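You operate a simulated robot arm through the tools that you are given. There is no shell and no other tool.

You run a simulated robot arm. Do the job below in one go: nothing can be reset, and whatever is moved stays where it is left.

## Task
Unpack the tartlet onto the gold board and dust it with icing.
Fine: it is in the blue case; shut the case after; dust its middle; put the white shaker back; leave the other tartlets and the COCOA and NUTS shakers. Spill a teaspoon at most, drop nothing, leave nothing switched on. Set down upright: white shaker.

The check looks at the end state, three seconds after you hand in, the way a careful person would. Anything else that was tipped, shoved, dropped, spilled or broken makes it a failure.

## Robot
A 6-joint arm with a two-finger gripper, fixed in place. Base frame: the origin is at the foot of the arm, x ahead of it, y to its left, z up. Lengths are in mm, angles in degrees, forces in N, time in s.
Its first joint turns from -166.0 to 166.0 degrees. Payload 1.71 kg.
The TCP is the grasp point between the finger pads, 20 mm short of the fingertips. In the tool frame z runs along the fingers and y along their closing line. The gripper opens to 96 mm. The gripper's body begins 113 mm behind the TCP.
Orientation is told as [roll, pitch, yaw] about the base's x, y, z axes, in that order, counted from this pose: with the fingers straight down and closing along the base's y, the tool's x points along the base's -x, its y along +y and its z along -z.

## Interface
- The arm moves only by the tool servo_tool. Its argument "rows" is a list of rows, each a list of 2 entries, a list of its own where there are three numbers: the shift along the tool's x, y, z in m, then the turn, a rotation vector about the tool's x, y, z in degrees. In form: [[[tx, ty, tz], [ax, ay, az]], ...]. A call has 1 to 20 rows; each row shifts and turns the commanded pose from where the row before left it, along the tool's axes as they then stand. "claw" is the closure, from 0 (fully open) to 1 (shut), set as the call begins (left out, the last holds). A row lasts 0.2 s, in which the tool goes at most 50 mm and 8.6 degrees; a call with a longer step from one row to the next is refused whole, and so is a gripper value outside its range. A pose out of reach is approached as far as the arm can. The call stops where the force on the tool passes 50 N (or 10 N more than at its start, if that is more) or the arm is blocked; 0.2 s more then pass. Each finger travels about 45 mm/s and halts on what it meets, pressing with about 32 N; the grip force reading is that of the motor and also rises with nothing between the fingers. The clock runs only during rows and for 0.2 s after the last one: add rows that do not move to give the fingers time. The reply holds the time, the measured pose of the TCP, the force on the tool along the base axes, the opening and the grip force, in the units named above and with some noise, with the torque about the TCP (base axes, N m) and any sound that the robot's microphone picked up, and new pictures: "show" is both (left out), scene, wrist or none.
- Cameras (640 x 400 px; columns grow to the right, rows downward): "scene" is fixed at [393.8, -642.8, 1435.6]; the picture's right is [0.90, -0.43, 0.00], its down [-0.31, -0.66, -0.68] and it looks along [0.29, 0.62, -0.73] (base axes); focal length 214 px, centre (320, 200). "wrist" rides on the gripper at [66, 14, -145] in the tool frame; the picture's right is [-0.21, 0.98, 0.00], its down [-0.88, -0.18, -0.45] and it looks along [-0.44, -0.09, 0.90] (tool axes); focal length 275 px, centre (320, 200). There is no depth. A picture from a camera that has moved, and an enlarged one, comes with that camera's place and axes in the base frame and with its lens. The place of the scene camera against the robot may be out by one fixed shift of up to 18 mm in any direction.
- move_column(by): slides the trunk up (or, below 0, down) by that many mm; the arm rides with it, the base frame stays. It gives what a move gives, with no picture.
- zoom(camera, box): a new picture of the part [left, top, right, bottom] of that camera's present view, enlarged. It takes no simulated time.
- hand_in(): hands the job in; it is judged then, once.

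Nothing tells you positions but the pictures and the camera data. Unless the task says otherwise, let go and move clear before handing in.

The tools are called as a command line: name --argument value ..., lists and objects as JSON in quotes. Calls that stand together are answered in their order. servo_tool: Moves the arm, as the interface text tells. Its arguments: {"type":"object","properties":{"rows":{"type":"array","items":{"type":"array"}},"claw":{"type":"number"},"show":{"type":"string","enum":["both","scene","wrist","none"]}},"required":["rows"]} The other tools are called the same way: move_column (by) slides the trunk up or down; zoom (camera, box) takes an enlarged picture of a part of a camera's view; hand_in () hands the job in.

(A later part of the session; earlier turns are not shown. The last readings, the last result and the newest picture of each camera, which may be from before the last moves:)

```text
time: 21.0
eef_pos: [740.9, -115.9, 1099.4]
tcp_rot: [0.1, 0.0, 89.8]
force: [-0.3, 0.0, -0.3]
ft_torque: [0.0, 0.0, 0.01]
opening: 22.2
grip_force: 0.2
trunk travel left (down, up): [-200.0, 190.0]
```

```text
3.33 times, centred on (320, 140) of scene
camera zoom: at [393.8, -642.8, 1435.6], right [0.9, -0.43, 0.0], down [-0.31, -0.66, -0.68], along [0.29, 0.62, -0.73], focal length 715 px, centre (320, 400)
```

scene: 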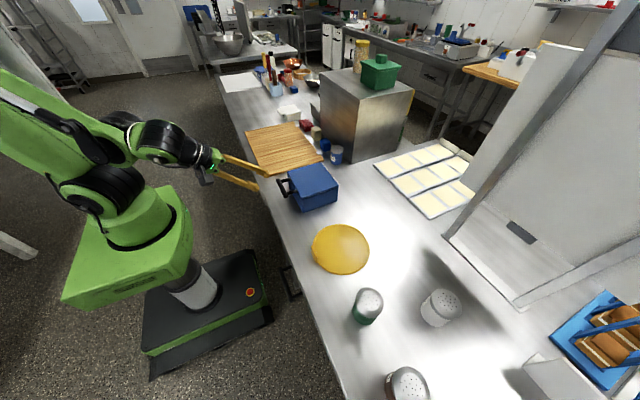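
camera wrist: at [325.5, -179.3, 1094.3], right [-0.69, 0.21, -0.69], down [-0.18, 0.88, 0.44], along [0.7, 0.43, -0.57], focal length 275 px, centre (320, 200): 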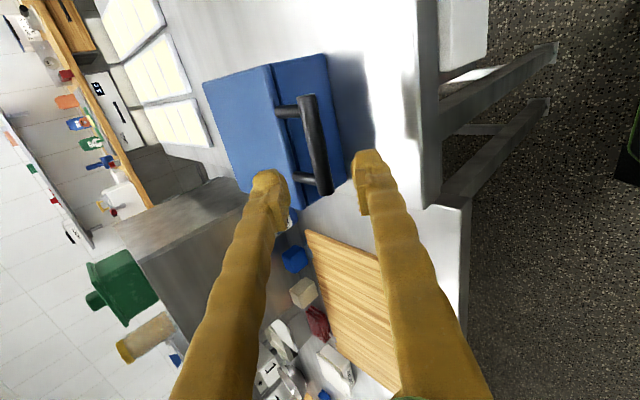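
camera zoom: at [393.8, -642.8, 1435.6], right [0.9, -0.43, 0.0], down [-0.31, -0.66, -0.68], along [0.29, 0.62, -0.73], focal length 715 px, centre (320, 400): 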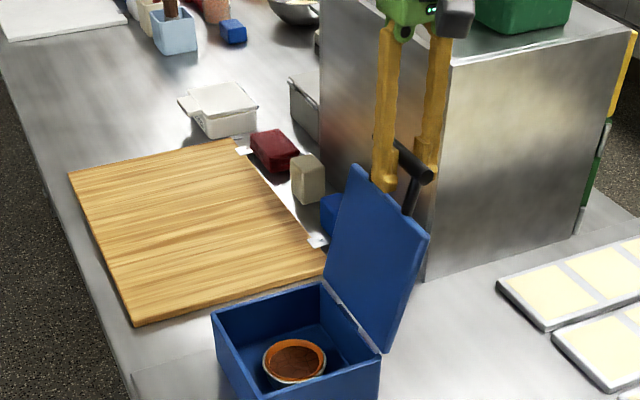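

servo_tool --rows '[[[0, -0.0081, 0.0022], [0, 0, 0]], [[0, -0.0081, 0.0025], [0, 0, 0]], [[0, -0.0081, 0.0028], [0, 0, 0]], [[0, 0, 0], [0, 0, 0]]]' --show "none"

zoom --camera "wrist" --box '[120, 20, 480, 260]'

zoom --camera "scene" --box '[260, 80, 380, 200]'

```text
time: 22.0
eef_pos: [761.1, -113.7, 1093.8]
tcp_rot: [0.0, 0.0, 90.0]
force: [-29.1, 1.0, 9.6]
ft_torque: [0.02, -0.13, 0.02]
opening: 37.7
grip_force: 12.1
trunk travel left (down, up): [-200.0, 190.0]
```

```text
1.67 times, centred on (300, 140) of wrist
camera zoom: at [746.0, -179.1, 1239.6], right [-0.98, 0.21, 0.0], down [0.19, 0.88, 0.44], along [0.09, 0.43, -0.9], focal length 459 px, centre (353, 300)
```

zoom: 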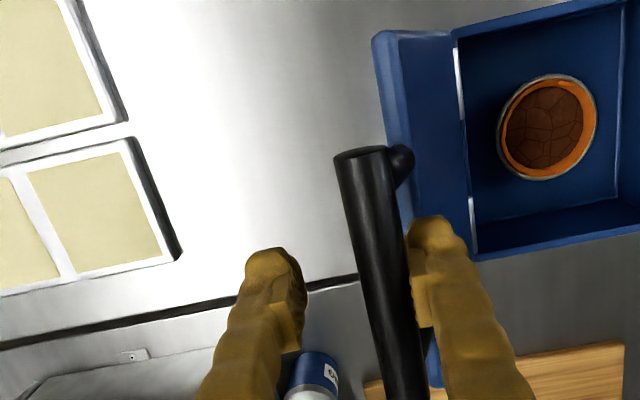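

```text
3.33 times, centred on (320, 140) of scene
camera zoom: at [393.8, -642.8, 1435.6], right [0.9, -0.43, 0.0], down [-0.31, -0.66, -0.68], along [0.29, 0.62, -0.73], focal length 715 px, centre (320, 400)
```

zoom: 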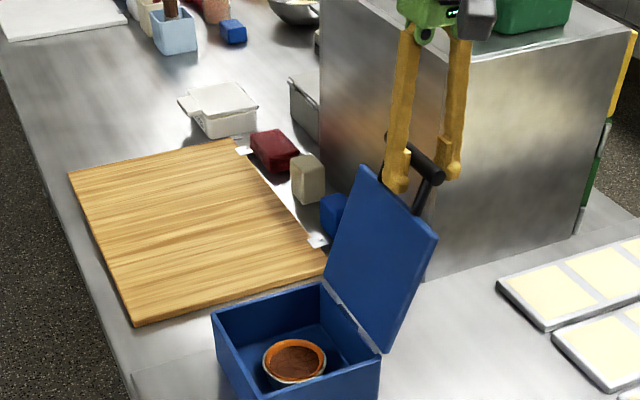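

I reached the hinge stop (29 N), and the case hasn't moved in the scene view. I'll back off slightly and see whether the lid stays open on its own.

servo_tool --rows '[[[0, 0.006, -0.0015], [0, 0, 0]], [[0, 0.006, -0.0015], [0, 0, 0]], [[0, 0.003, -0.0005], [0, 0, 0]], [[0, 0, 0], [0, 0, 0]], [[0, 0, 0], [0, 0, 0]]]' --show "none"

zoom --camera "wrist" --box '[120, 20, 480, 260]'

zoom --camera "scene" --box '[260, 80, 380, 200]'

```text
time: 23.2
eef_pos: [750.0, -113.5, 1096.2]
tcp_rot: [0.0, 0.1, 89.9]
force: [0.1, -0.6, 0.5]
ft_torque: [0.0, 0.01, -0.02]
opening: 22.1
grip_force: 0.1
trunk travel left (down, up): [-200.0, 190.0]
```

```text
1.67 times, centred on (300, 140) of wrist
camera zoom: at [735.2, -178.8, 1241.0], right [-0.98, 0.21, 0.0], down [0.19, 0.88, 0.44], along [0.09, 0.43, -0.9], focal length 459 px, centre (353, 300)
```

zoom: 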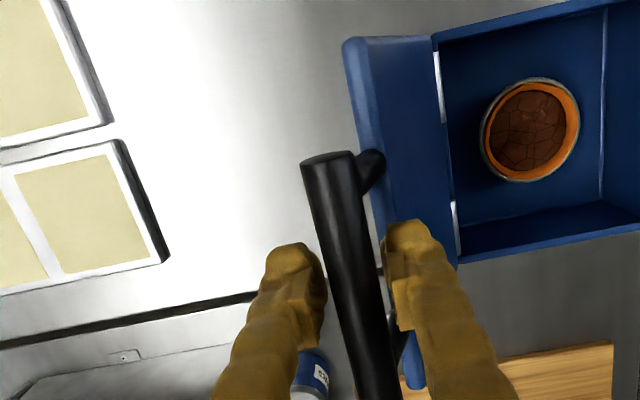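

```text
3.33 times, centred on (320, 140) of scene
camera zoom: at [393.8, -642.8, 1435.6], right [0.9, -0.43, 0.0], down [-0.31, -0.66, -0.68], along [0.29, 0.62, -0.73], focal length 715 px, centre (320, 400)
```

zoom: 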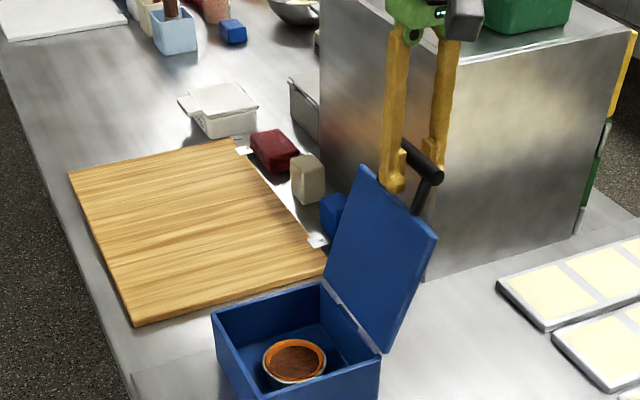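

The lid rests open at its stop. I'll open slightly and lift straight off the bar, then position above the case to look at the tartlet.

servo_tool --rows '[[[0, 0, 0], [0, 0, 0]], [[0, 0, -0.02], [0, 0, 0]], [[0, 0, -0.03], [0, 0, 0]], [[0, 0, -0.04], [0, 0, 0]], [[0, 0, -0.04], [0, 0, 0]], [[0, 0, 0], [0, 0, 0]]]' --claw 0.62 --show "scene"

zoom --camera "scene" --box '[240, 60, 400, 220]'

```text
time: 24.6
eef_pos: [749.6, -114.2, 1229.1]
tcp_rot: [0.1, 0.0, 90.1]
force: [1.0, -0.2, 0.0]
ft_torque: [-0.01, -0.01, -0.04]
opening: 36.5
grip_force: 0.1
trunk travel left (down, up): [-200.0, 190.0]
```

scene: 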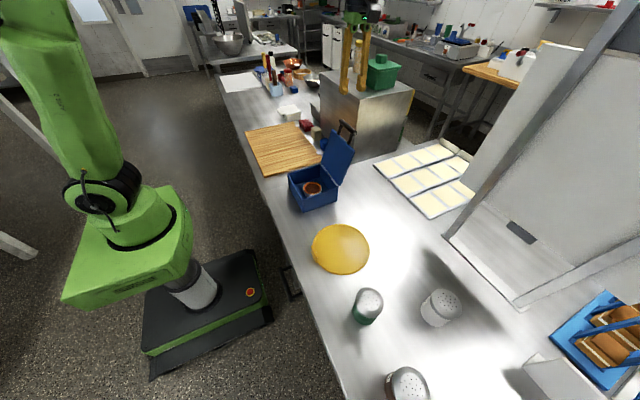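

```text
2.50 times, centred on (320, 140) of scene
camera zoom: at [393.8, -642.8, 1435.6], right [0.9, -0.43, 0.0], down [-0.31, -0.66, -0.68], along [0.29, 0.62, -0.73], focal length 536 px, centre (320, 350)
```

zoom: 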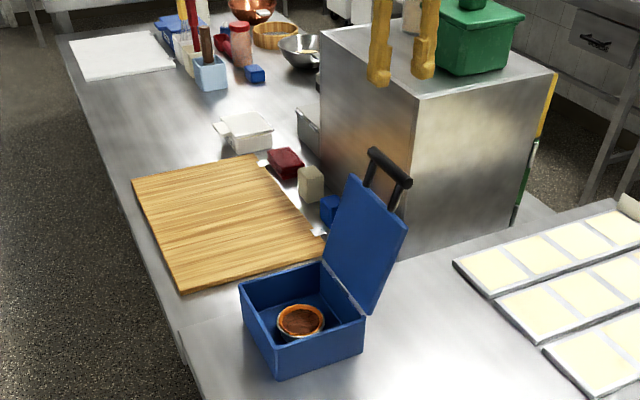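

servo_tool --rows '[[[0, 0.0432, 0], [0, 0, 0]], [[0, 0.0432, 0], [0, 0, 0]], [[0, 0.0432, 0], [0, 0, 0]], [[0.033, 0, 0.03], [0, 0, 0]], [[0.033, 0, 0.03], [0, 0, 0]], [[0, 0, 0], [0, 0, 0]], [[0, 0, 0], [0, 0, 0]]]' --claw 0.0 --show "wrist"

zoom --camera "wrist" --box '[220, 100, 420, 300]'

```text
time: 26.2
eef_pos: [619.0, -180.0, 1169.3]
tcp_rot: [0.1, 0.0, 89.9]
force: [-0.7, -0.5, -0.2]
ft_torque: [0.0, -0.02, 0.01]
opening: 95.8
grip_force: 0.0
trunk travel left (down, up): [-200.0, 190.0]
camera wrist: at [604.9, -244.8, 1313.7], right [-0.98, 0.21, 0.0], down [0.19, 0.88, 0.44], along [0.09, 0.43, -0.9], focal length 275 px, centre (320, 200)
```

wrist: 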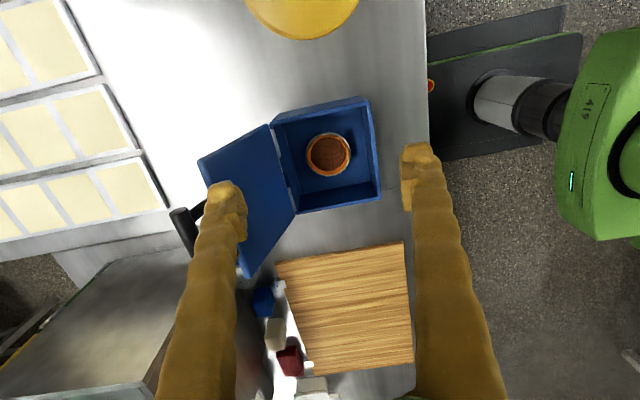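

```text
2.00 times, centred on (320, 200) of wrist
camera zoom: at [604.9, -244.8, 1313.7], right [-0.98, 0.21, 0.0], down [0.19, 0.88, 0.44], along [0.09, 0.43, -0.9], focal length 551 px, centre (320, 200)
```

zoom: 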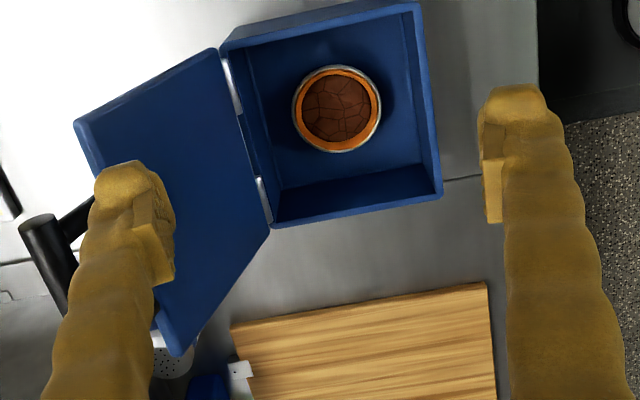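

The tartlet is in a small silver ring tin or cup of about 71 mm diameter, near (618, −117). There is more side clearance along y, so I'll yaw back to 0 to close along y, and take further views to triangulate the depth.

servo_tool --rows '[[[0, 0, 0], [0, 0, 8.2]], [[0, 0, 0], [0, 0, 8.2]], [[0, 0, 0], [0, 0, 8.2]], [[0, 0, 0], [0, 0, 8.2]], [[0, 0, 0], [0, 0, 8.2]], [[0, 0, 0], [0, 0, 8.2]], [[0, 0, 0], [0, 0, 8.2]], [[0, 0, 0], [0, 0, 8.2]], [[0, 0, 0], [0, 0, 8.2]], [[0, 0, 0], [0, 0, 8.2]], [[0, 0, 0], [0, 0, 8.0]], [[0, 0, 0], [0, 0, 0]], [[0, 0, 0], [0, 0, 0]]]' --show "wrist"

zoom --camera "wrist" --box '[220, 100, 420, 300]'

```text
time: 29.0
eef_pos: [621.1, -179.6, 1165.8]
tcp_rot: [0.0, 0.1, -0.2]
force: [0.3, 0.2, -0.7]
ft_torque: [0.0, 0.0, 0.0]
opening: 95.8
grip_force: 0.1
trunk travel left (down, up): [-200.0, 190.0]
camera wrist: at [554.9, -165.1, 1311.1], right [0.21, 0.98, 0.0], down [0.88, -0.19, 0.44], along [0.43, -0.09, -0.9], focal length 275 px, centre (320, 200)
```

wrist: 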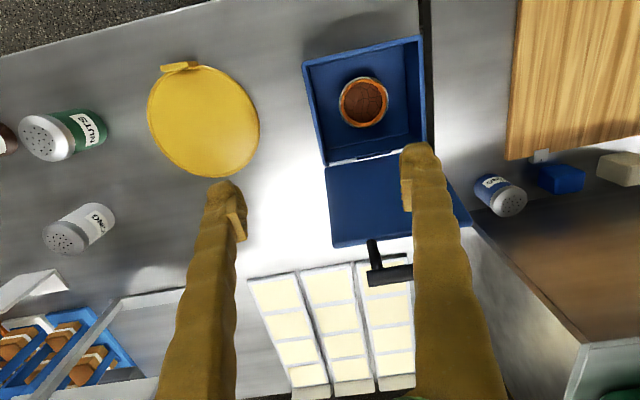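

```text
2.00 times, centred on (320, 200) of wrist
camera zoom: at [554.9, -165.1, 1311.1], right [0.21, 0.98, 0.0], down [0.88, -0.19, 0.44], along [0.43, -0.09, -0.9], focal length 551 px, centre (320, 200)
```

zoom: 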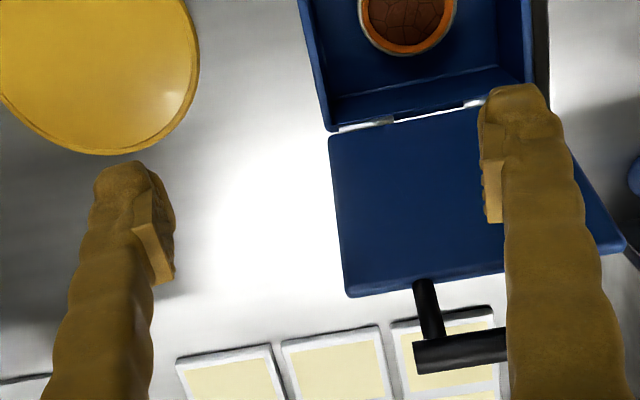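

zoom --camera "wrist" --box '[290, 20, 450, 180]'

zoom --camera "wrist" --box '[120, 40, 280, 200]'

zoom --camera "wrist" --box '[0, 80, 160, 280]'

```text
2.50 times, centred on (370, 100) of wrist
camera zoom: at [554.9, -165.1, 1311.1], right [0.21, 0.98, 0.0], down [0.88, -0.19, 0.44], along [0.43, -0.09, -0.9], focal length 688 px, centre (195, 450)
```

zoom: 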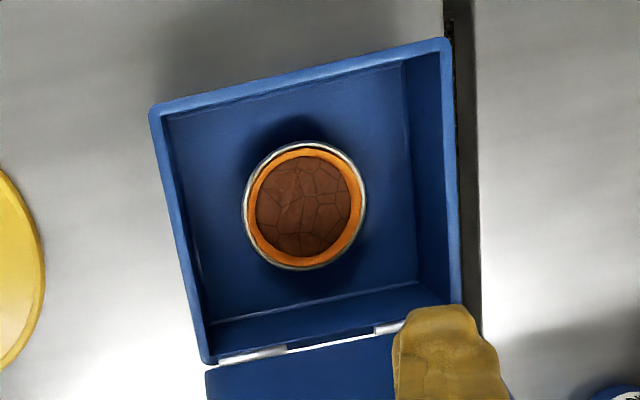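

```text
2.50 times, centred on (200, 120) of wrist
camera zoom: at [554.9, -165.1, 1311.1], right [0.21, 0.98, 0.0], down [0.88, -0.19, 0.44], along [0.43, -0.09, -0.9], focal length 688 px, centre (620, 400)
```

zoom: 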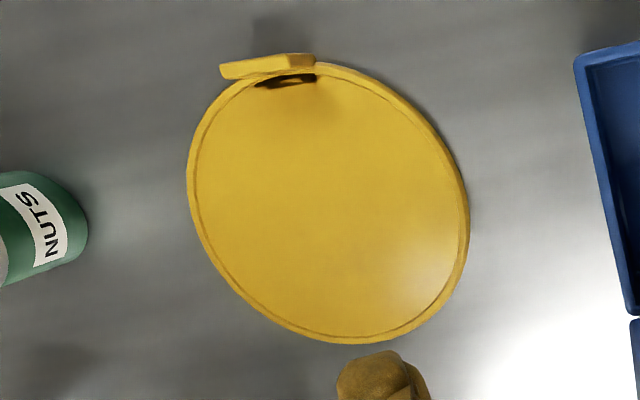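

```text
2.00 times, centred on (80, 180) of wrist
camera zoom: at [554.9, -165.1, 1311.1], right [0.21, 0.98, 0.0], down [0.88, -0.19, 0.44], along [0.43, -0.09, -0.9], focal length 551 px, centre (800, 240)
```

zoom: 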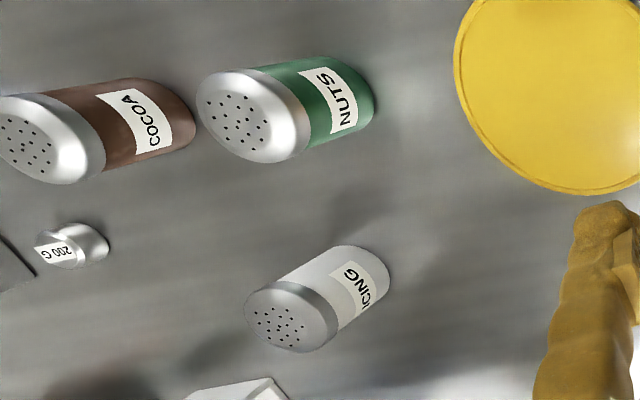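

I'll descend above the tartlet for closer, larger-parallax views to pin down its height.

servo_tool --rows '[[[0.001, 0.0163, 0.03], [0, 0, 0]], [[0.001, 0.0163, 0.03], [0, 0, 0]], [[0.001, 0.0163, 0.03], [0, 0, 0]], [[0, 0.0163, 0.03], [0, 0, 0]], [[0, 0, 0], [0, 0, 0]], [[0, 0, 0], [0, 0, 0]]]' --show "wrist" --claw 0.08

zoom --camera "wrist" --box '[230, 80, 420, 240]'

```text
time: 30.4
eef_pos: [615.9, -116.3, 1043.4]
tcp_rot: [0.0, 0.1, 0.0]
force: [-1.3, 0.2, 0.0]
ft_torque: [-0.02, 0.02, -0.02]
opening: 88.3
grip_force: 0.0
trunk travel left (down, up): [-200.0, 190.0]
camera wrist: at [550.2, -100.8, 1188.7], right [0.21, 0.98, 0.0], down [0.88, -0.19, 0.44], along [0.43, -0.09, -0.9], focal length 275 px, centre (320, 200)
```

wrist: 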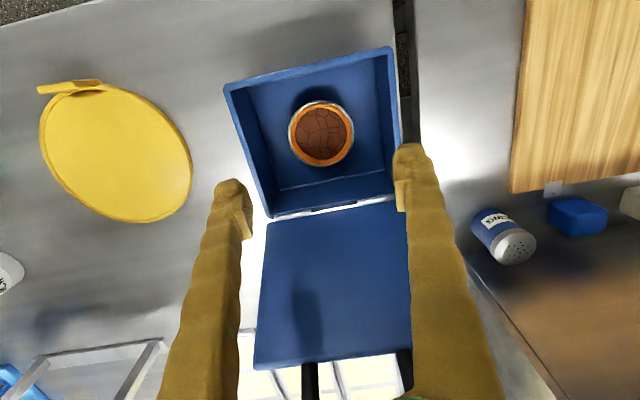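

```text
2.50 times, centred on (325, 160) of wrist
camera zoom: at [550.2, -100.8, 1188.7], right [0.21, 0.98, 0.0], down [0.88, -0.19, 0.44], along [0.43, -0.09, -0.9], focal length 688 px, centre (308, 300)
```

zoom: 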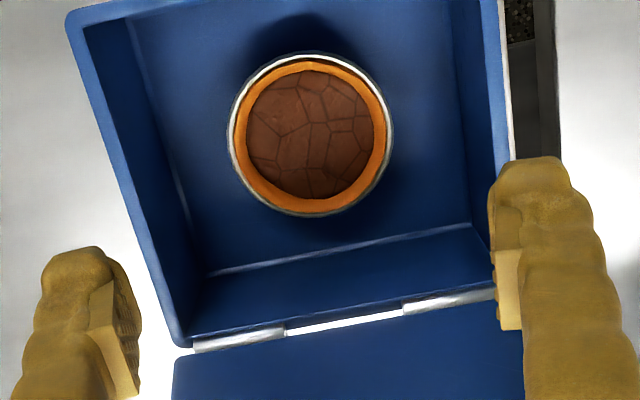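

The tartlet rim is at z≈896, 70 mm in diameter, centred near (615, −115). I'll descend to TCP z≈950 and check alignment before entering the case.

servo_tool --rows '[[[0, 0.0003, 0.03], [0, 0, 0]], [[0, 0, 0.03], [0, 0, 0]], [[0, 0, 0.03], [0, 0, 0]], [[0, 0, 0], [0, 0, 0]], [[0, 0, 0], [0, 0, 0]]]' --show "none"

zoom --camera "wrist" --box '[180, 60, 460, 240]'

zoom --camera "scene" --box '[250, 100, 390, 220]'

```text
time: 31.6
eef_pos: [617.2, -115.2, 955.7]
tcp_rot: [0.0, 0.1, -0.1]
force: [-0.2, 0.4, 0.1]
ft_torque: [0.01, -0.02, 0.0]
opening: 88.3
grip_force: 0.1
trunk travel left (down, up): [-200.0, 190.0]
```

```text
2.22 times, centred on (320, 150) of wrist
camera zoom: at [550.0, -100.6, 1101.7], right [0.21, 0.98, 0.0], down [0.88, -0.19, 0.44], along [0.43, -0.09, -0.9], focal length 612 px, centre (320, 311)
```

zoom: 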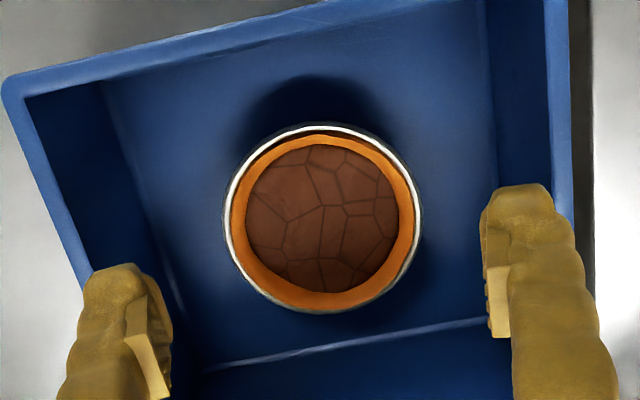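

```text
3.33 times, centred on (320, 160) of scene
camera zoom: at [393.8, -642.8, 1435.6], right [0.9, -0.43, 0.0], down [-0.31, -0.66, -0.68], along [0.29, 0.62, -0.73], focal length 715 px, centre (320, 333)
```

zoom: 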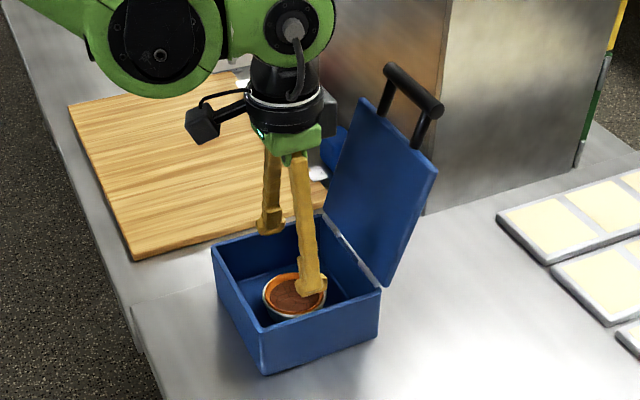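

Rim ≈ z 892, centre (615, −113.5), with finger clearance to the case walls of at least 11 mm. Descending into the case in small steps.

servo_tool --rows '[[[0.0022, 0.0017, 0.015], [0, 0, 0]], [[0, 0, 0.015], [0, 0, 0]], [[0, 0, 0.015], [0, 0, 0]], [[0, 0, 0.01], [0, 0, 0]], [[0, 0, 0.006], [0, 0, 0]], [[0, 0, 0], [0, 0, 0]], [[0, 0, 0], [0, 0, 0]]]' --show "none"

zoom --camera "wrist" --box '[160, 60, 480, 260]'

zoom --camera "scene" --box '[280, 160, 350, 220]'

```text
time: 33.2
eef_pos: [614.5, -114.1, 895.7]
tcp_rot: [0.0, 0.1, -0.1]
force: [-0.5, 0.6, -0.1]
ft_torque: [0.0, -0.01, 0.02]
opening: 88.4
grip_force: 0.1
trunk travel left (down, up): [-200.0, 190.0]
```

```text
2.00 times, centred on (320, 160) of wrist
camera zoom: at [548.3, -98.9, 1040.9], right [0.21, 0.98, 0.0], down [0.88, -0.19, 0.44], along [0.43, -0.09, -0.9], focal length 551 px, centre (320, 280)
```

zoom: 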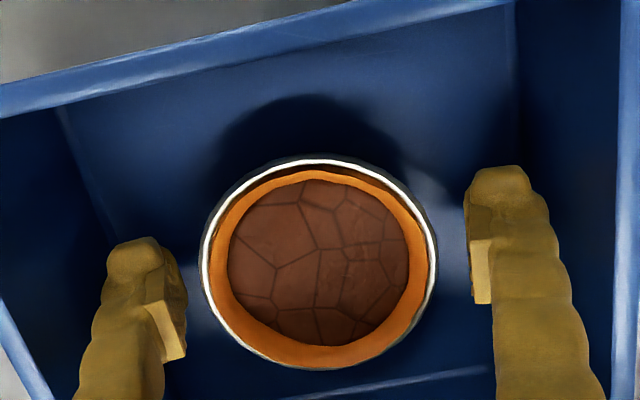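

```text
6.67 times, centred on (315, 190) of scene
camera zoom: at [393.8, -642.8, 1435.6], right [0.9, -0.43, 0.0], down [-0.31, -0.66, -0.68], along [0.29, 0.62, -0.73], focal length 1430 px, centre (353, 267)
```

zoom: 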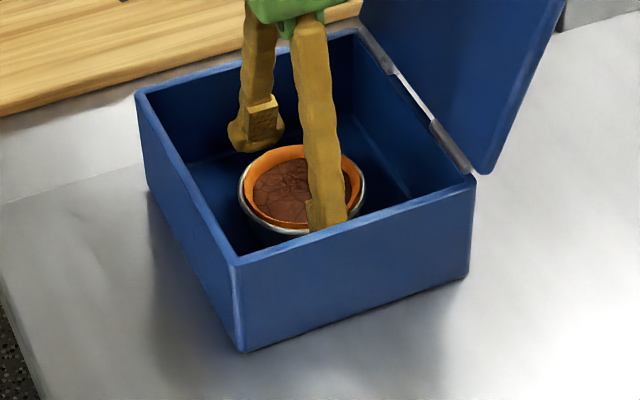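

The tartlet in its silver tin is well centred between the fingers (rim z≈890). Lowering 7 mm more, then closing gently in stages.

servo_tool --rows '[[[0, 0, 0.004], [0, 0, 0]], [[0, 0.0004, 0.003], [0, 0, 0]], [[0, 0, 0], [0, 0, 0]], [[0, 0, 0], [0, 0, 0]]]' --show "none"

servo_tool --rows '[[[0, 0, 0], [0, 0, 0]], [[0, 0, 0], [0, 0, 0]], [[0, 0, 0], [0, 0, 0]]]' --claw 0.29 --show "none"

zoom --camera "wrist" --box '[160, 60, 480, 260]'

```text
time: 34.2
eef_pos: [615.7, -111.5, 888.6]
tcp_rot: [0.0, 0.1, -0.1]
force: [-0.1, -0.1, 0.1]
ft_torque: [0.0, 0.03, 0.02]
opening: 88.6
grip_force: 0.1
trunk travel left (down, up): [-200.0, 190.0]
```

```text
time: 35.0
eef_pos: [614.8, -113.3, 889.1]
tcp_rot: [0.0, 0.1, 0.0]
force: [-0.5, 0.0, 0.8]
ft_torque: [0.07, 0.03, 0.05]
opening: 74.6
grip_force: 32.0
trunk travel left (down, up): [-200.0, 190.0]
```

```text
2.00 times, centred on (320, 160) of wrist
camera zoom: at [548.9, -98.3, 1033.0], right [0.21, 0.98, 0.0], down [0.88, -0.19, 0.44], along [0.43, -0.09, -0.9], focal length 551 px, centre (320, 280)
```

zoom: 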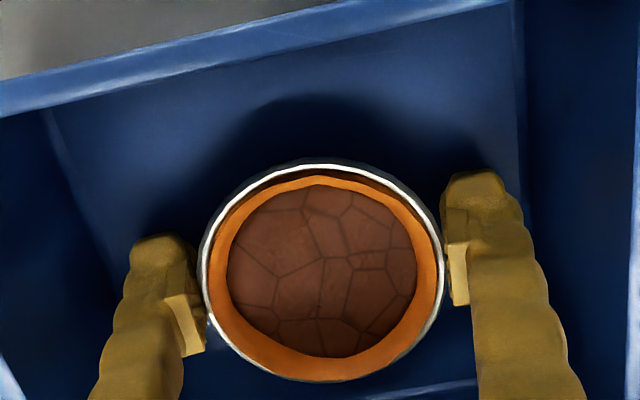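

Contact at 74.6 mm. To be gentle on the tin I'll relax the command and see what grip force results.

servo_tool --rows '[[[0, 0, 0], [0, 0, 0]], [[0, 0, 0], [0, 0, 0]]]' --claw 0.24 --show "none"

zoom --camera "wrist" --box '[220, 100, 420, 260]'

```text
time: 35.6
eef_pos: [615.6, -113.4, 888.3]
tcp_rot: [-0.1, 0.1, 0.0]
force: [0.8, 0.6, 3.5]
ft_torque: [0.07, 0.01, 0.02]
opening: 74.9
grip_force: 32.1
trunk travel left (down, up): [-200.0, 190.0]
```

```text
2.50 times, centred on (320, 180) of wrist
camera zoom: at [548.9, -98.3, 1033.0], right [0.21, 0.98, 0.0], down [0.88, -0.19, 0.44], along [0.43, -0.09, -0.9], focal length 688 px, centre (320, 250)
```

zoom: 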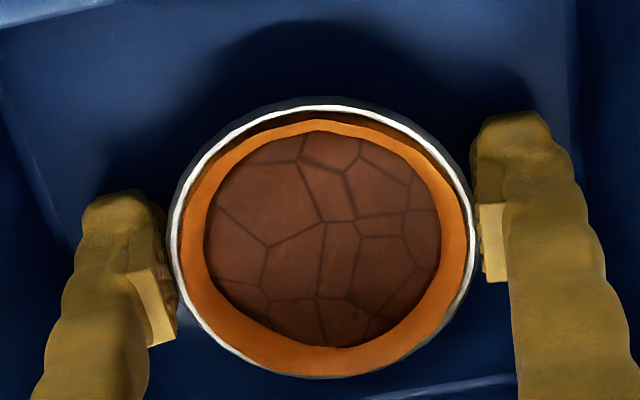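

Grip is a firm 32 N on the metal tin. Lifting slowly.

servo_tool --rows '[[[0, 0, -0.004], [0, 0, 0]], [[0, 0, -0.006], [0, 0, 0]], [[0, 0, -0.008], [0, 0, 0]], [[0, 0, -0.01], [0, 0, 0]], [[0, 0, -0.012], [0, 0, 0]], [[0, 0, 0], [0, 0, 0]]]' --claw 0.29 --show "none"

zoom --camera "wrist" --box '[160, 60, 480, 260]'

zoom --camera "scene" --box '[280, 150, 350, 210]'

```text
time: 37.0
eef_pos: [615.8, -113.9, 929.0]
tcp_rot: [0.0, 0.0, -0.1]
force: [-0.6, 0.5, -1.0]
ft_torque: [0.02, -0.01, 0.0]
opening: 74.5
grip_force: 31.8
trunk travel left (down, up): [-200.0, 190.0]
```

```text
2.00 times, centred on (320, 160) of wrist
camera zoom: at [549.4, -97.8, 1074.0], right [0.21, 0.98, 0.0], down [0.88, -0.19, 0.44], along [0.43, -0.09, -0.9], focal length 551 px, centre (320, 280)
```

zoom: 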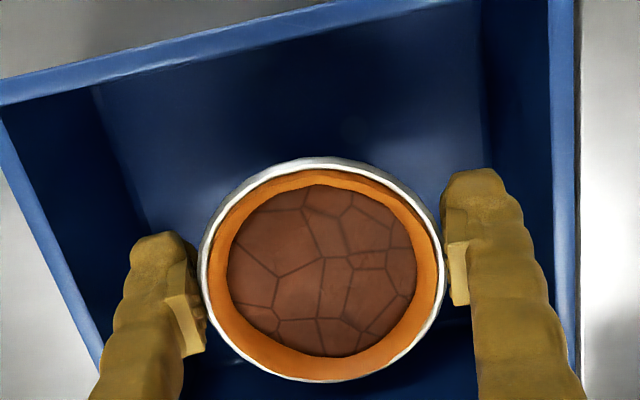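

```text
6.67 times, centred on (315, 180) of scene
camera zoom: at [393.8, -642.8, 1435.6], right [0.9, -0.43, 0.0], down [-0.31, -0.66, -0.68], along [0.29, 0.62, -0.73], focal length 1430 px, centre (353, 333)
```

zoom: 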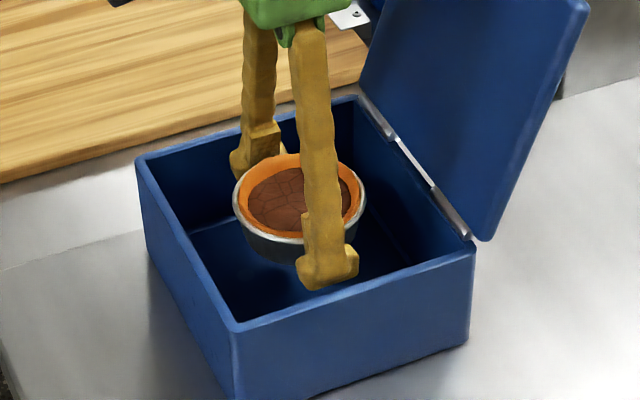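

The tartlet and tin lifted cleanly. Raising clear of the case and carrying it over to the board.

servo_tool --rows '[[[0, 0, -0.02], [0, 0, 0]], [[0, 0, -0.025], [0, 0, 0]], [[0, 0, -0.025], [0, 0, 0]], [[0.001, -0.012, 0], [0, 0, 0]], [[0.002, -0.022, 0], [0, 0, 0]], [[0.002, -0.03, 0], [0, 0, 0]], [[0.003, -0.03, 0], [0, 0, 0]], [[0.003, -0.03, 0], [0, 0, 0]], [[0.003, -0.03, 0], [0, 0, 0]], [[0.003, -0.03, 0], [0, 0, 0]], [[0.002, -0.03, 0], [0, 0, 0]], [[0.002, -0.022, 0], [0, 0, 0]], [[0.001, -0.012, 0], [0, 0, 0]], [[0, 0, 0], [0, 0, 0]], [[0, 0, 0], [0, 0, 0]]]' --show "both"

zoom --camera "wrist" --box '[140, 40, 500, 280]'

```text
time: 40.2
eef_pos: [593.2, -359.9, 1000.6]
tcp_rot: [0.0, 0.1, -0.1]
force: [-1.1, 0.5, -0.1]
ft_torque: [0.02, -0.01, -0.03]
opening: 74.3
grip_force: 32.4
trunk travel left (down, up): [-200.0, 190.0]
camera wrist: at [526.9, -345.6, 1144.9], right [0.21, 0.98, 0.0], down [0.88, -0.18, 0.44], along [0.43, -0.09, -0.9], focal length 275 px, centre (320, 200)
```

scene: 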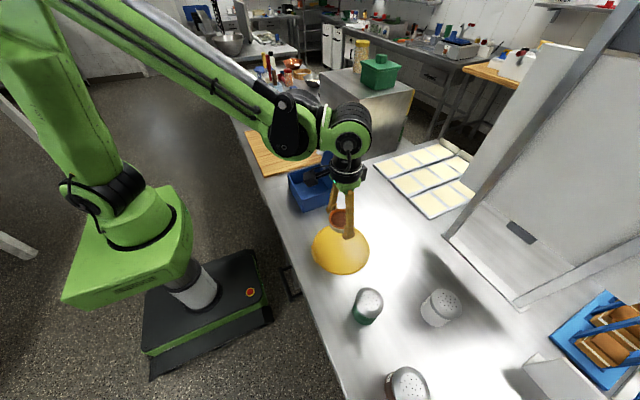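
wrist: 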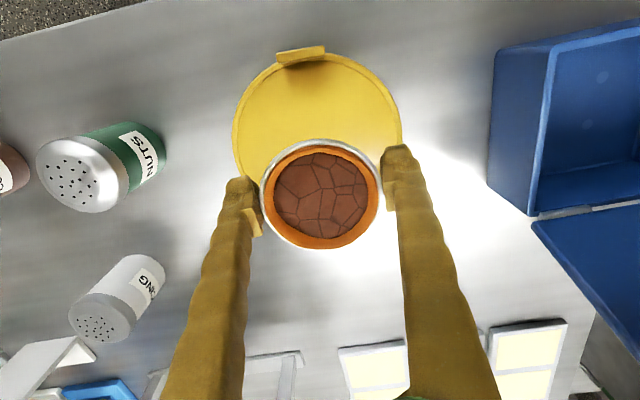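

```text
1.67 times, centred on (320, 160) of wrist
camera zoom: at [526.9, -345.6, 1144.9], right [0.21, 0.98, 0.0], down [0.88, -0.18, 0.44], along [0.43, -0.09, -0.9], focal length 459 px, centre (320, 267)
```

zoom: 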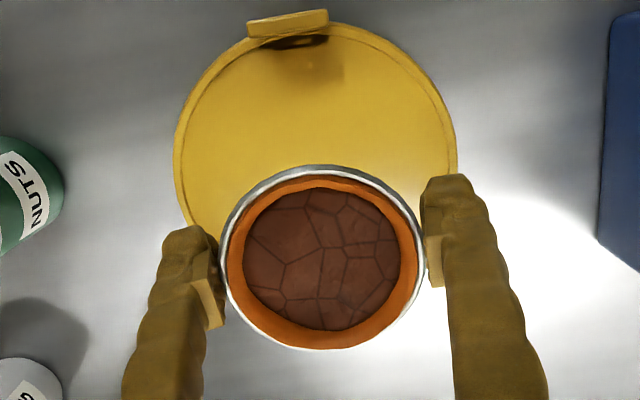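

The board centre fits to about (600, −362) with radius ≈87. I'll shift 7 mm in x, then lower to about 15 mm above expected contact and look.

servo_tool --rows '[[[-0.007, -0.002, 0.019], [0, 0, 0]], [[0, 0, 0.019], [0, 0, 0]], [[0, 0, 0.019], [0, 0, 0]], [[0, 0, 0.019], [0, 0, 0]], [[0, 0, 0.015], [0, 0, 0]], [[0, 0, 0], [0, 0, 0]], [[0, 0, 0], [0, 0, 0]]]' --show "none"

zoom --camera "wrist" --box '[140, 40, 500, 280]'

zoom --camera "scene" --box '[290, 190, 390, 290]'

```text
time: 41.8
eef_pos: [599.9, -362.0, 906.9]
tcp_rot: [0.1, 0.1, -0.2]
force: [0.3, 0.5, -1.6]
ft_torque: [-0.01, 0.0, 0.01]
opening: 74.4
grip_force: 32.2
trunk travel left (down, up): [-200.0, 190.0]
```

```text
1.67 times, centred on (320, 160) of wrist
camera zoom: at [533.6, -348.0, 1052.0], right [0.21, 0.98, 0.0], down [0.88, -0.19, 0.44], along [0.43, -0.09, -0.9], focal length 459 px, centre (320, 267)
```

zoom: 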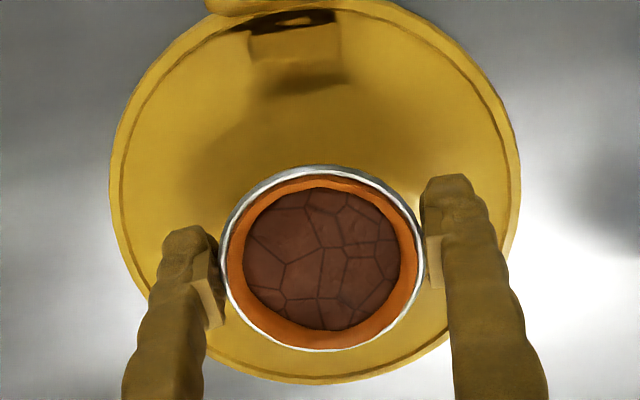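

```text
4.00 times, centred on (340, 240) of scene
camera zoom: at [393.8, -642.8, 1435.6], right [0.9, -0.43, 0.0], down [-0.31, -0.66, -0.68], along [0.29, 0.62, -0.73], focal length 858 px, centre (240, 40)
```

zoom: 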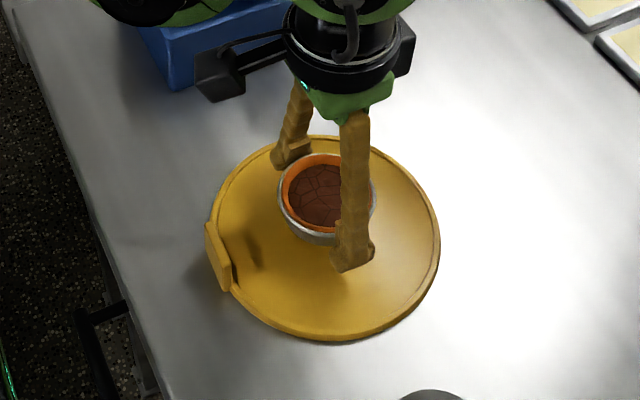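

Well centred on the board. Lowering in small steps with force checks.

servo_tool --rows '[[[-0.003, 0, 0.004], [0, 0, 0]], [[0, 0, 0.004], [0, 0, 0]], [[0, 0, 0], [0, 0, 0]]]' --show "none"

servo_tool --rows '[[[0, 0, 0.0025], [0, 0, 0]], [[0, 0, 0], [0, 0, 0]]]' --show "none"

zoom --camera "scene" --box '[310, 210, 370, 270]'

```text
time: 42.6
eef_pos: [603.2, -363.3, 898.3]
tcp_rot: [-0.1, 0.1, -0.1]
force: [-0.9, -0.5, -0.7]
ft_torque: [-0.02, 0.02, -0.01]
opening: 74.2
grip_force: 31.8
trunk travel left (down, up): [-200.0, 190.0]
```

```text
time: 43.2
eef_pos: [602.8, -364.1, 896.4]
tcp_rot: [0.0, 0.1, -0.1]
force: [0.4, 0.1, -0.6]
ft_torque: [-0.02, 0.02, 0.03]
opening: 74.4
grip_force: 32.4
trunk travel left (down, up): [-200.0, 190.0]
```

```text
6.67 times, centred on (340, 240) of scene
camera zoom: at [393.8, -642.8, 1435.6], right [0.9, -0.43, 0.0], down [-0.31, -0.66, -0.68], along [0.29, 0.62, -0.73], focal length 1430 px, centre (187, -67)
```

zoom: 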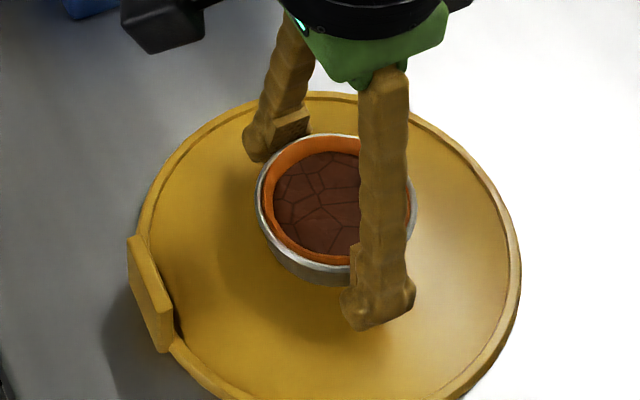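

servo_tool --rows '[[[0, 0, 0.0025], [0, 0, 0]], [[0, 0, 0], [0, 0, 0]]]' --show "none"

servo_tool --rows '[[[0, 0, 0.0025], [0, 0, 0]], [[0, 0, 0], [0, 0, 0]]]' --show "none"

zoom --camera "scene" --box '[310, 210, 370, 270]'

```text
time: 43.8
eef_pos: [602.7, -363.0, 894.5]
tcp_rot: [0.1, 0.1, -0.1]
force: [-0.1, 0.1, -1.1]
ft_torque: [-0.02, 0.01, -0.01]
opening: 74.2
grip_force: 31.8
trunk travel left (down, up): [-200.0, 190.0]
```

```text
time: 44.4
eef_pos: [601.5, -362.5, 892.7]
tcp_rot: [0.0, 0.2, -0.1]
force: [0.7, 1.1, -1.0]
ft_torque: [0.0, 0.0, -0.01]
opening: 74.6
grip_force: 31.9
trunk travel left (down, up): [-200.0, 190.0]
```

```text
6.67 times, centred on (340, 240) of scene
camera zoom: at [393.8, -642.8, 1435.6], right [0.9, -0.43, 0.0], down [-0.31, -0.66, -0.68], along [0.29, 0.62, -0.73], focal length 1430 px, centre (187, -67)
```

zoom: 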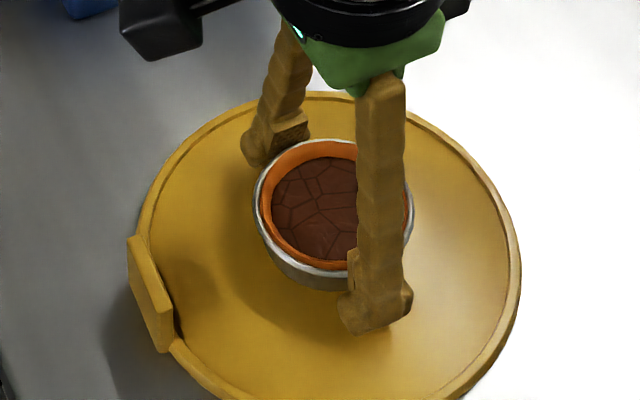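

servo_tool --rows '[[[0, 0, 0.003], [0, 0, 0]], [[0, 0, 0], [0, 0, 0]]]' --show "none"

servo_tool --rows '[[[0, 0, 0.003], [0, 0, 0]], [[0, 0, 0], [0, 0, 0]]]' --show "none"

zoom --camera "scene" --box '[310, 210, 370, 270]'

```text
time: 45.0
eef_pos: [603.0, -363.4, 888.9]
tcp_rot: [0.1, 0.2, -0.1]
force: [-0.4, -0.7, -2.0]
ft_torque: [0.0, 0.01, 0.02]
opening: 74.3
grip_force: 31.7
trunk travel left (down, up): [-200.0, 190.0]
```

```text
time: 45.6
eef_pos: [602.2, -363.8, 884.9]
tcp_rot: [-0.1, 0.1, -0.2]
force: [3.0, -3.0, 20.4]
ft_torque: [0.32, -0.24, -0.02]
opening: 74.3
grip_force: 32.6
trunk travel left (down, up): [-200.0, 190.0]
```

```text
6.67 times, centred on (340, 240) of scene
camera zoom: at [393.8, -642.8, 1435.6], right [0.9, -0.43, 0.0], down [-0.31, -0.66, -0.68], along [0.29, 0.62, -0.73], focal length 1430 px, centre (187, -67)
```

zoom: 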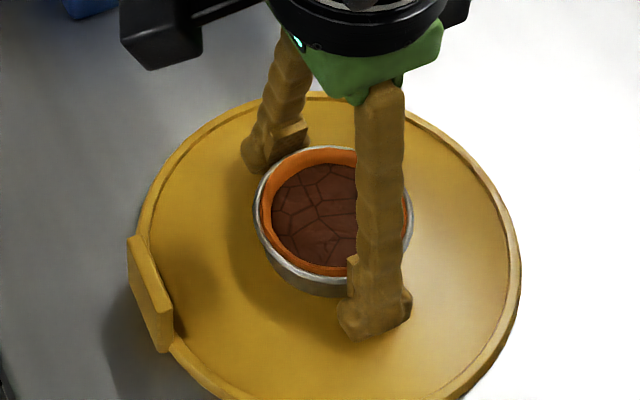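

Contact made with the board (20 N). I'll relieve the pressure by 1.2 mm, then open the fingers partway.

servo_tool --rows '[[[0, 0, -0.0012], [0, 0, 0]], [[0, 0, 0], [0, 0, 0]]]' --show "none"

servo_tool --rows '[[[0, 0, 0], [0, 0, 0]], [[0, 0, 0], [0, 0, 0]]]' --claw 0.06 --show "none"

zoom --camera "scene" --box '[310, 210, 370, 270]'

zoom --camera "wrist" --box '[140, 40, 500, 280]'

```text
time: 46.2
eef_pos: [603.2, -362.8, 887.2]
tcp_rot: [-0.1, 0.1, -0.1]
force: [0.4, -2.8, 6.1]
ft_torque: [0.1, -0.2, -0.04]
opening: 74.2
grip_force: 32.3
trunk travel left (down, up): [-200.0, 190.0]
```

```text
time: 46.8
eef_pos: [603.1, -363.1, 887.5]
tcp_rot: [0.0, 0.1, 0.0]
force: [-0.7, 0.6, -0.2]
ft_torque: [0.03, -0.02, 0.01]
opening: 90.4
grip_force: 0.0
trunk travel left (down, up): [-200.0, 190.0]
```

```text
6.67 times, centred on (340, 240) of scene
camera zoom: at [393.8, -642.8, 1435.6], right [0.9, -0.43, 0.0], down [-0.31, -0.66, -0.68], along [0.29, 0.62, -0.73], focal length 1430 px, centre (187, -67)
```

zoom: 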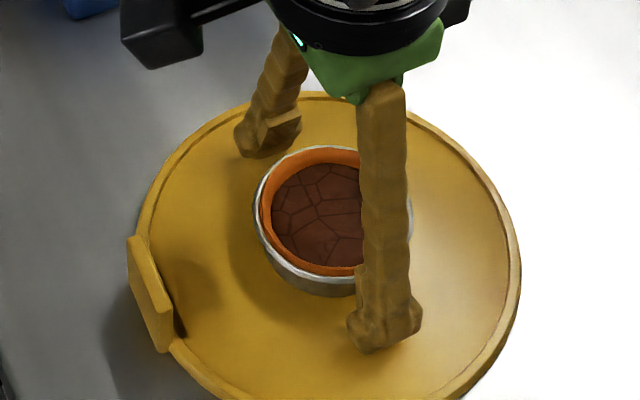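

```text
1.67 times, centred on (320, 160) of wrist
camera zoom: at [536.5, -347.9, 1032.1], right [0.21, 0.98, 0.0], down [0.88, -0.19, 0.44], along [0.43, -0.09, -0.9], focal length 459 px, centre (320, 267)
```

zoom: 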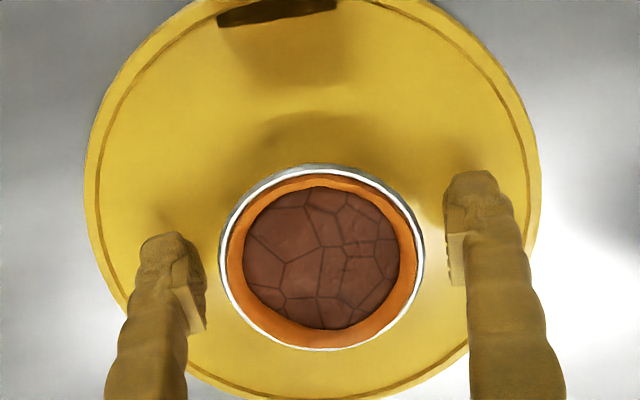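

The tartlet is set on the board at about (603, −363). I'll rise straight up, then yaw to 90° for closing the case.

servo_tool --rows '[[[0, 0, -0.01], [0, 0, 0]], [[0, 0, -0.02], [0, 0, 0]], [[0, 0, -0.03], [0, 0, 0]], [[0, 0, -0.04], [0, 0, 0]], [[0, 0, -0.04], [0, 0, 0]], [[0, 0, -0.04], [0, 0, 0]], [[0, 0, -0.04], [0, 0, 0]], [[0, 0, -0.04], [0, 0, 0]], [[0, 0, -0.04], [0, 0, 0]], [[0, 0, 0], [0, 0, 0]], [[0, 0, 0], [0, 0, 0]]]' --show "wrist"

zoom --camera "wrist" --box '[0, 80, 280, 340]'

```text
time: 49.2
eef_pos: [603.8, -362.3, 1187.0]
tcp_rot: [0.0, 0.1, -0.1]
force: [0.2, 0.5, 0.1]
ft_torque: [-0.02, 0.02, -0.01]
opening: 90.2
grip_force: 0.1
trunk travel left (down, up): [-200.0, 190.0]
camera wrist: at [537.7, -347.0, 1332.3], right [0.21, 0.98, 0.0], down [0.88, -0.19, 0.44], along [0.43, -0.09, -0.9], focal length 275 px, centre (320, 200)
```

wrist: 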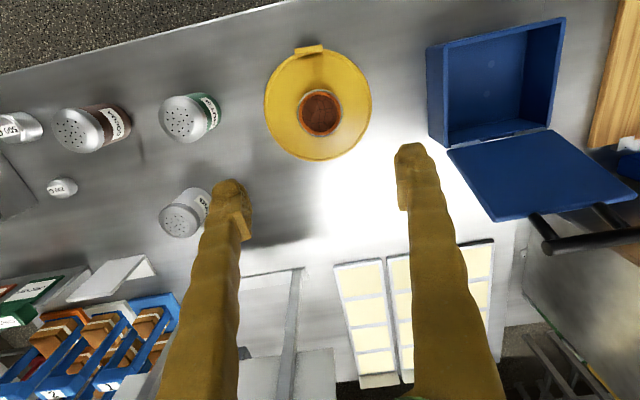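

```text
1.54 times, centred on (140, 210) of wrist
camera zoom: at [537.7, -347.0, 1332.3], right [0.21, 0.98, 0.0], down [0.88, -0.19, 0.44], along [0.43, -0.09, -0.9], focal length 424 px, centre (597, 185)
```

zoom: 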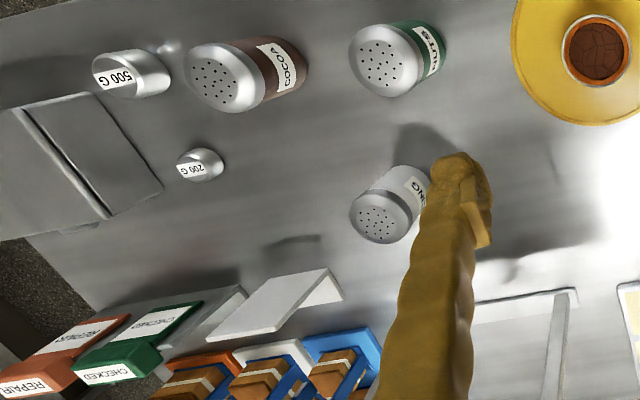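

Tartlet sits well on the board. Now yaw 90° and go above the lid handle.

servo_tool --rows '[[[0, 0, -0.02], [0, 0, -8.2]], [[0, 0, -0.02], [0, 0, -8.2]], [[0, 0, 0], [0, 0, -8.2]], [[0, 0, 0], [0, 0, -8.2]], [[0, 0, 0], [0, 0, -8.2]], [[0, 0, 0], [0, 0, -8.2]], [[0, 0, 0], [0, 0, -8.2]], [[0, 0, 0], [0, 0, -8.2]], [[0, 0, 0], [0, 0, -8.2]], [[0, 0, 0], [0, 0, -8.2]], [[0, 0, 0], [0, 0, -8.0]], [[0, 0, 0], [0, 0, 0]], [[0, 0, 0], [0, 0, 0]]]' --claw 0.5 --show "none"

```text
time: 52.0
eef_pos: [604.5, -363.4, 1227.8]
tcp_rot: [0.2, 0.1, 90.0]
force: [0.3, -0.7, 0.0]
ft_torque: [-0.03, -0.02, 0.03]
opening: 48.1
grip_force: 0.1
trunk travel left (down, up): [-200.0, 190.0]
```

servo_tool --rows '[[[-0.0312, -0.0183, 0], [0, 0, 0]], [[-0.0312, -0.0183, 0], [0, 0, 0]], [[-0.0312, -0.0183, 0], [0, 0, 0]], [[-0.0312, -0.0183, 0], [0, 0, 0]], [[-0.0312, -0.0183, 0], [0, 0, 0]], [[-0.0312, -0.0183, 0], [0, 0, 0]], [[-0.0312, -0.0183, 0], [0, 0, 0]], [[-0.0312, -0.0183, 0], [0, 0, 0]], [[0, 0, 0], [0, 0, 0]], [[0, 0, 0], [0, 0, 0]]]' --show "wrist"

zoom --camera "wrist" --box '[120, 20, 480, 260]'

zoom --camera "scene" --box '[260, 40, 420, 200]'

```text
time: 54.2
eef_pos: [748.0, -113.9, 1225.6]
tcp_rot: [0.1, 0.0, 89.9]
force: [0.5, 0.5, 0.1]
ft_torque: [0.01, -0.01, 0.0]
opening: 48.2
grip_force: 0.0
trunk travel left (down, up): [-200.0, 190.0]
camera wrist: at [733.6, -178.8, 1371.1], right [-0.98, 0.21, 0.0], down [0.19, 0.88, 0.44], along [0.09, 0.43, -0.9], focal length 275 px, centre (320, 200)
```

wrist: 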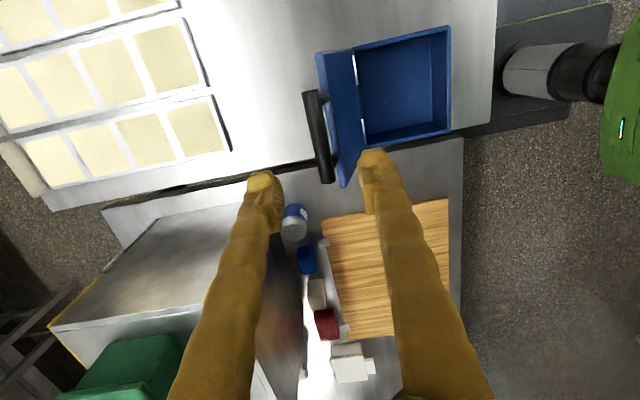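

```text
1.67 times, centred on (300, 140) of wrist
camera zoom: at [733.6, -178.8, 1371.1], right [-0.98, 0.21, 0.0], down [0.19, 0.88, 0.44], along [0.09, 0.43, -0.9], focal length 459 px, centre (353, 300)
```

zoom: 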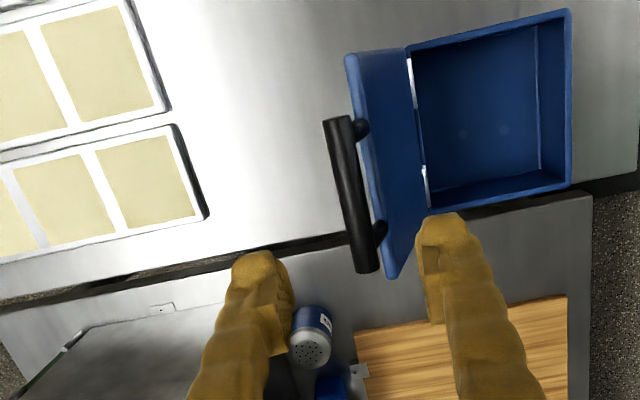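

```text
2.50 times, centred on (340, 120) of scene
camera zoom: at [393.8, -642.8, 1435.6], right [0.9, -0.43, 0.0], down [-0.31, -0.66, -0.68], along [0.29, 0.62, -0.73], focal length 536 px, centre (270, 400)
```

zoom: 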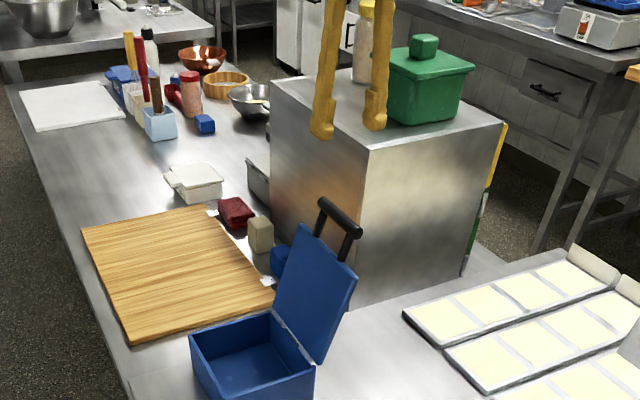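

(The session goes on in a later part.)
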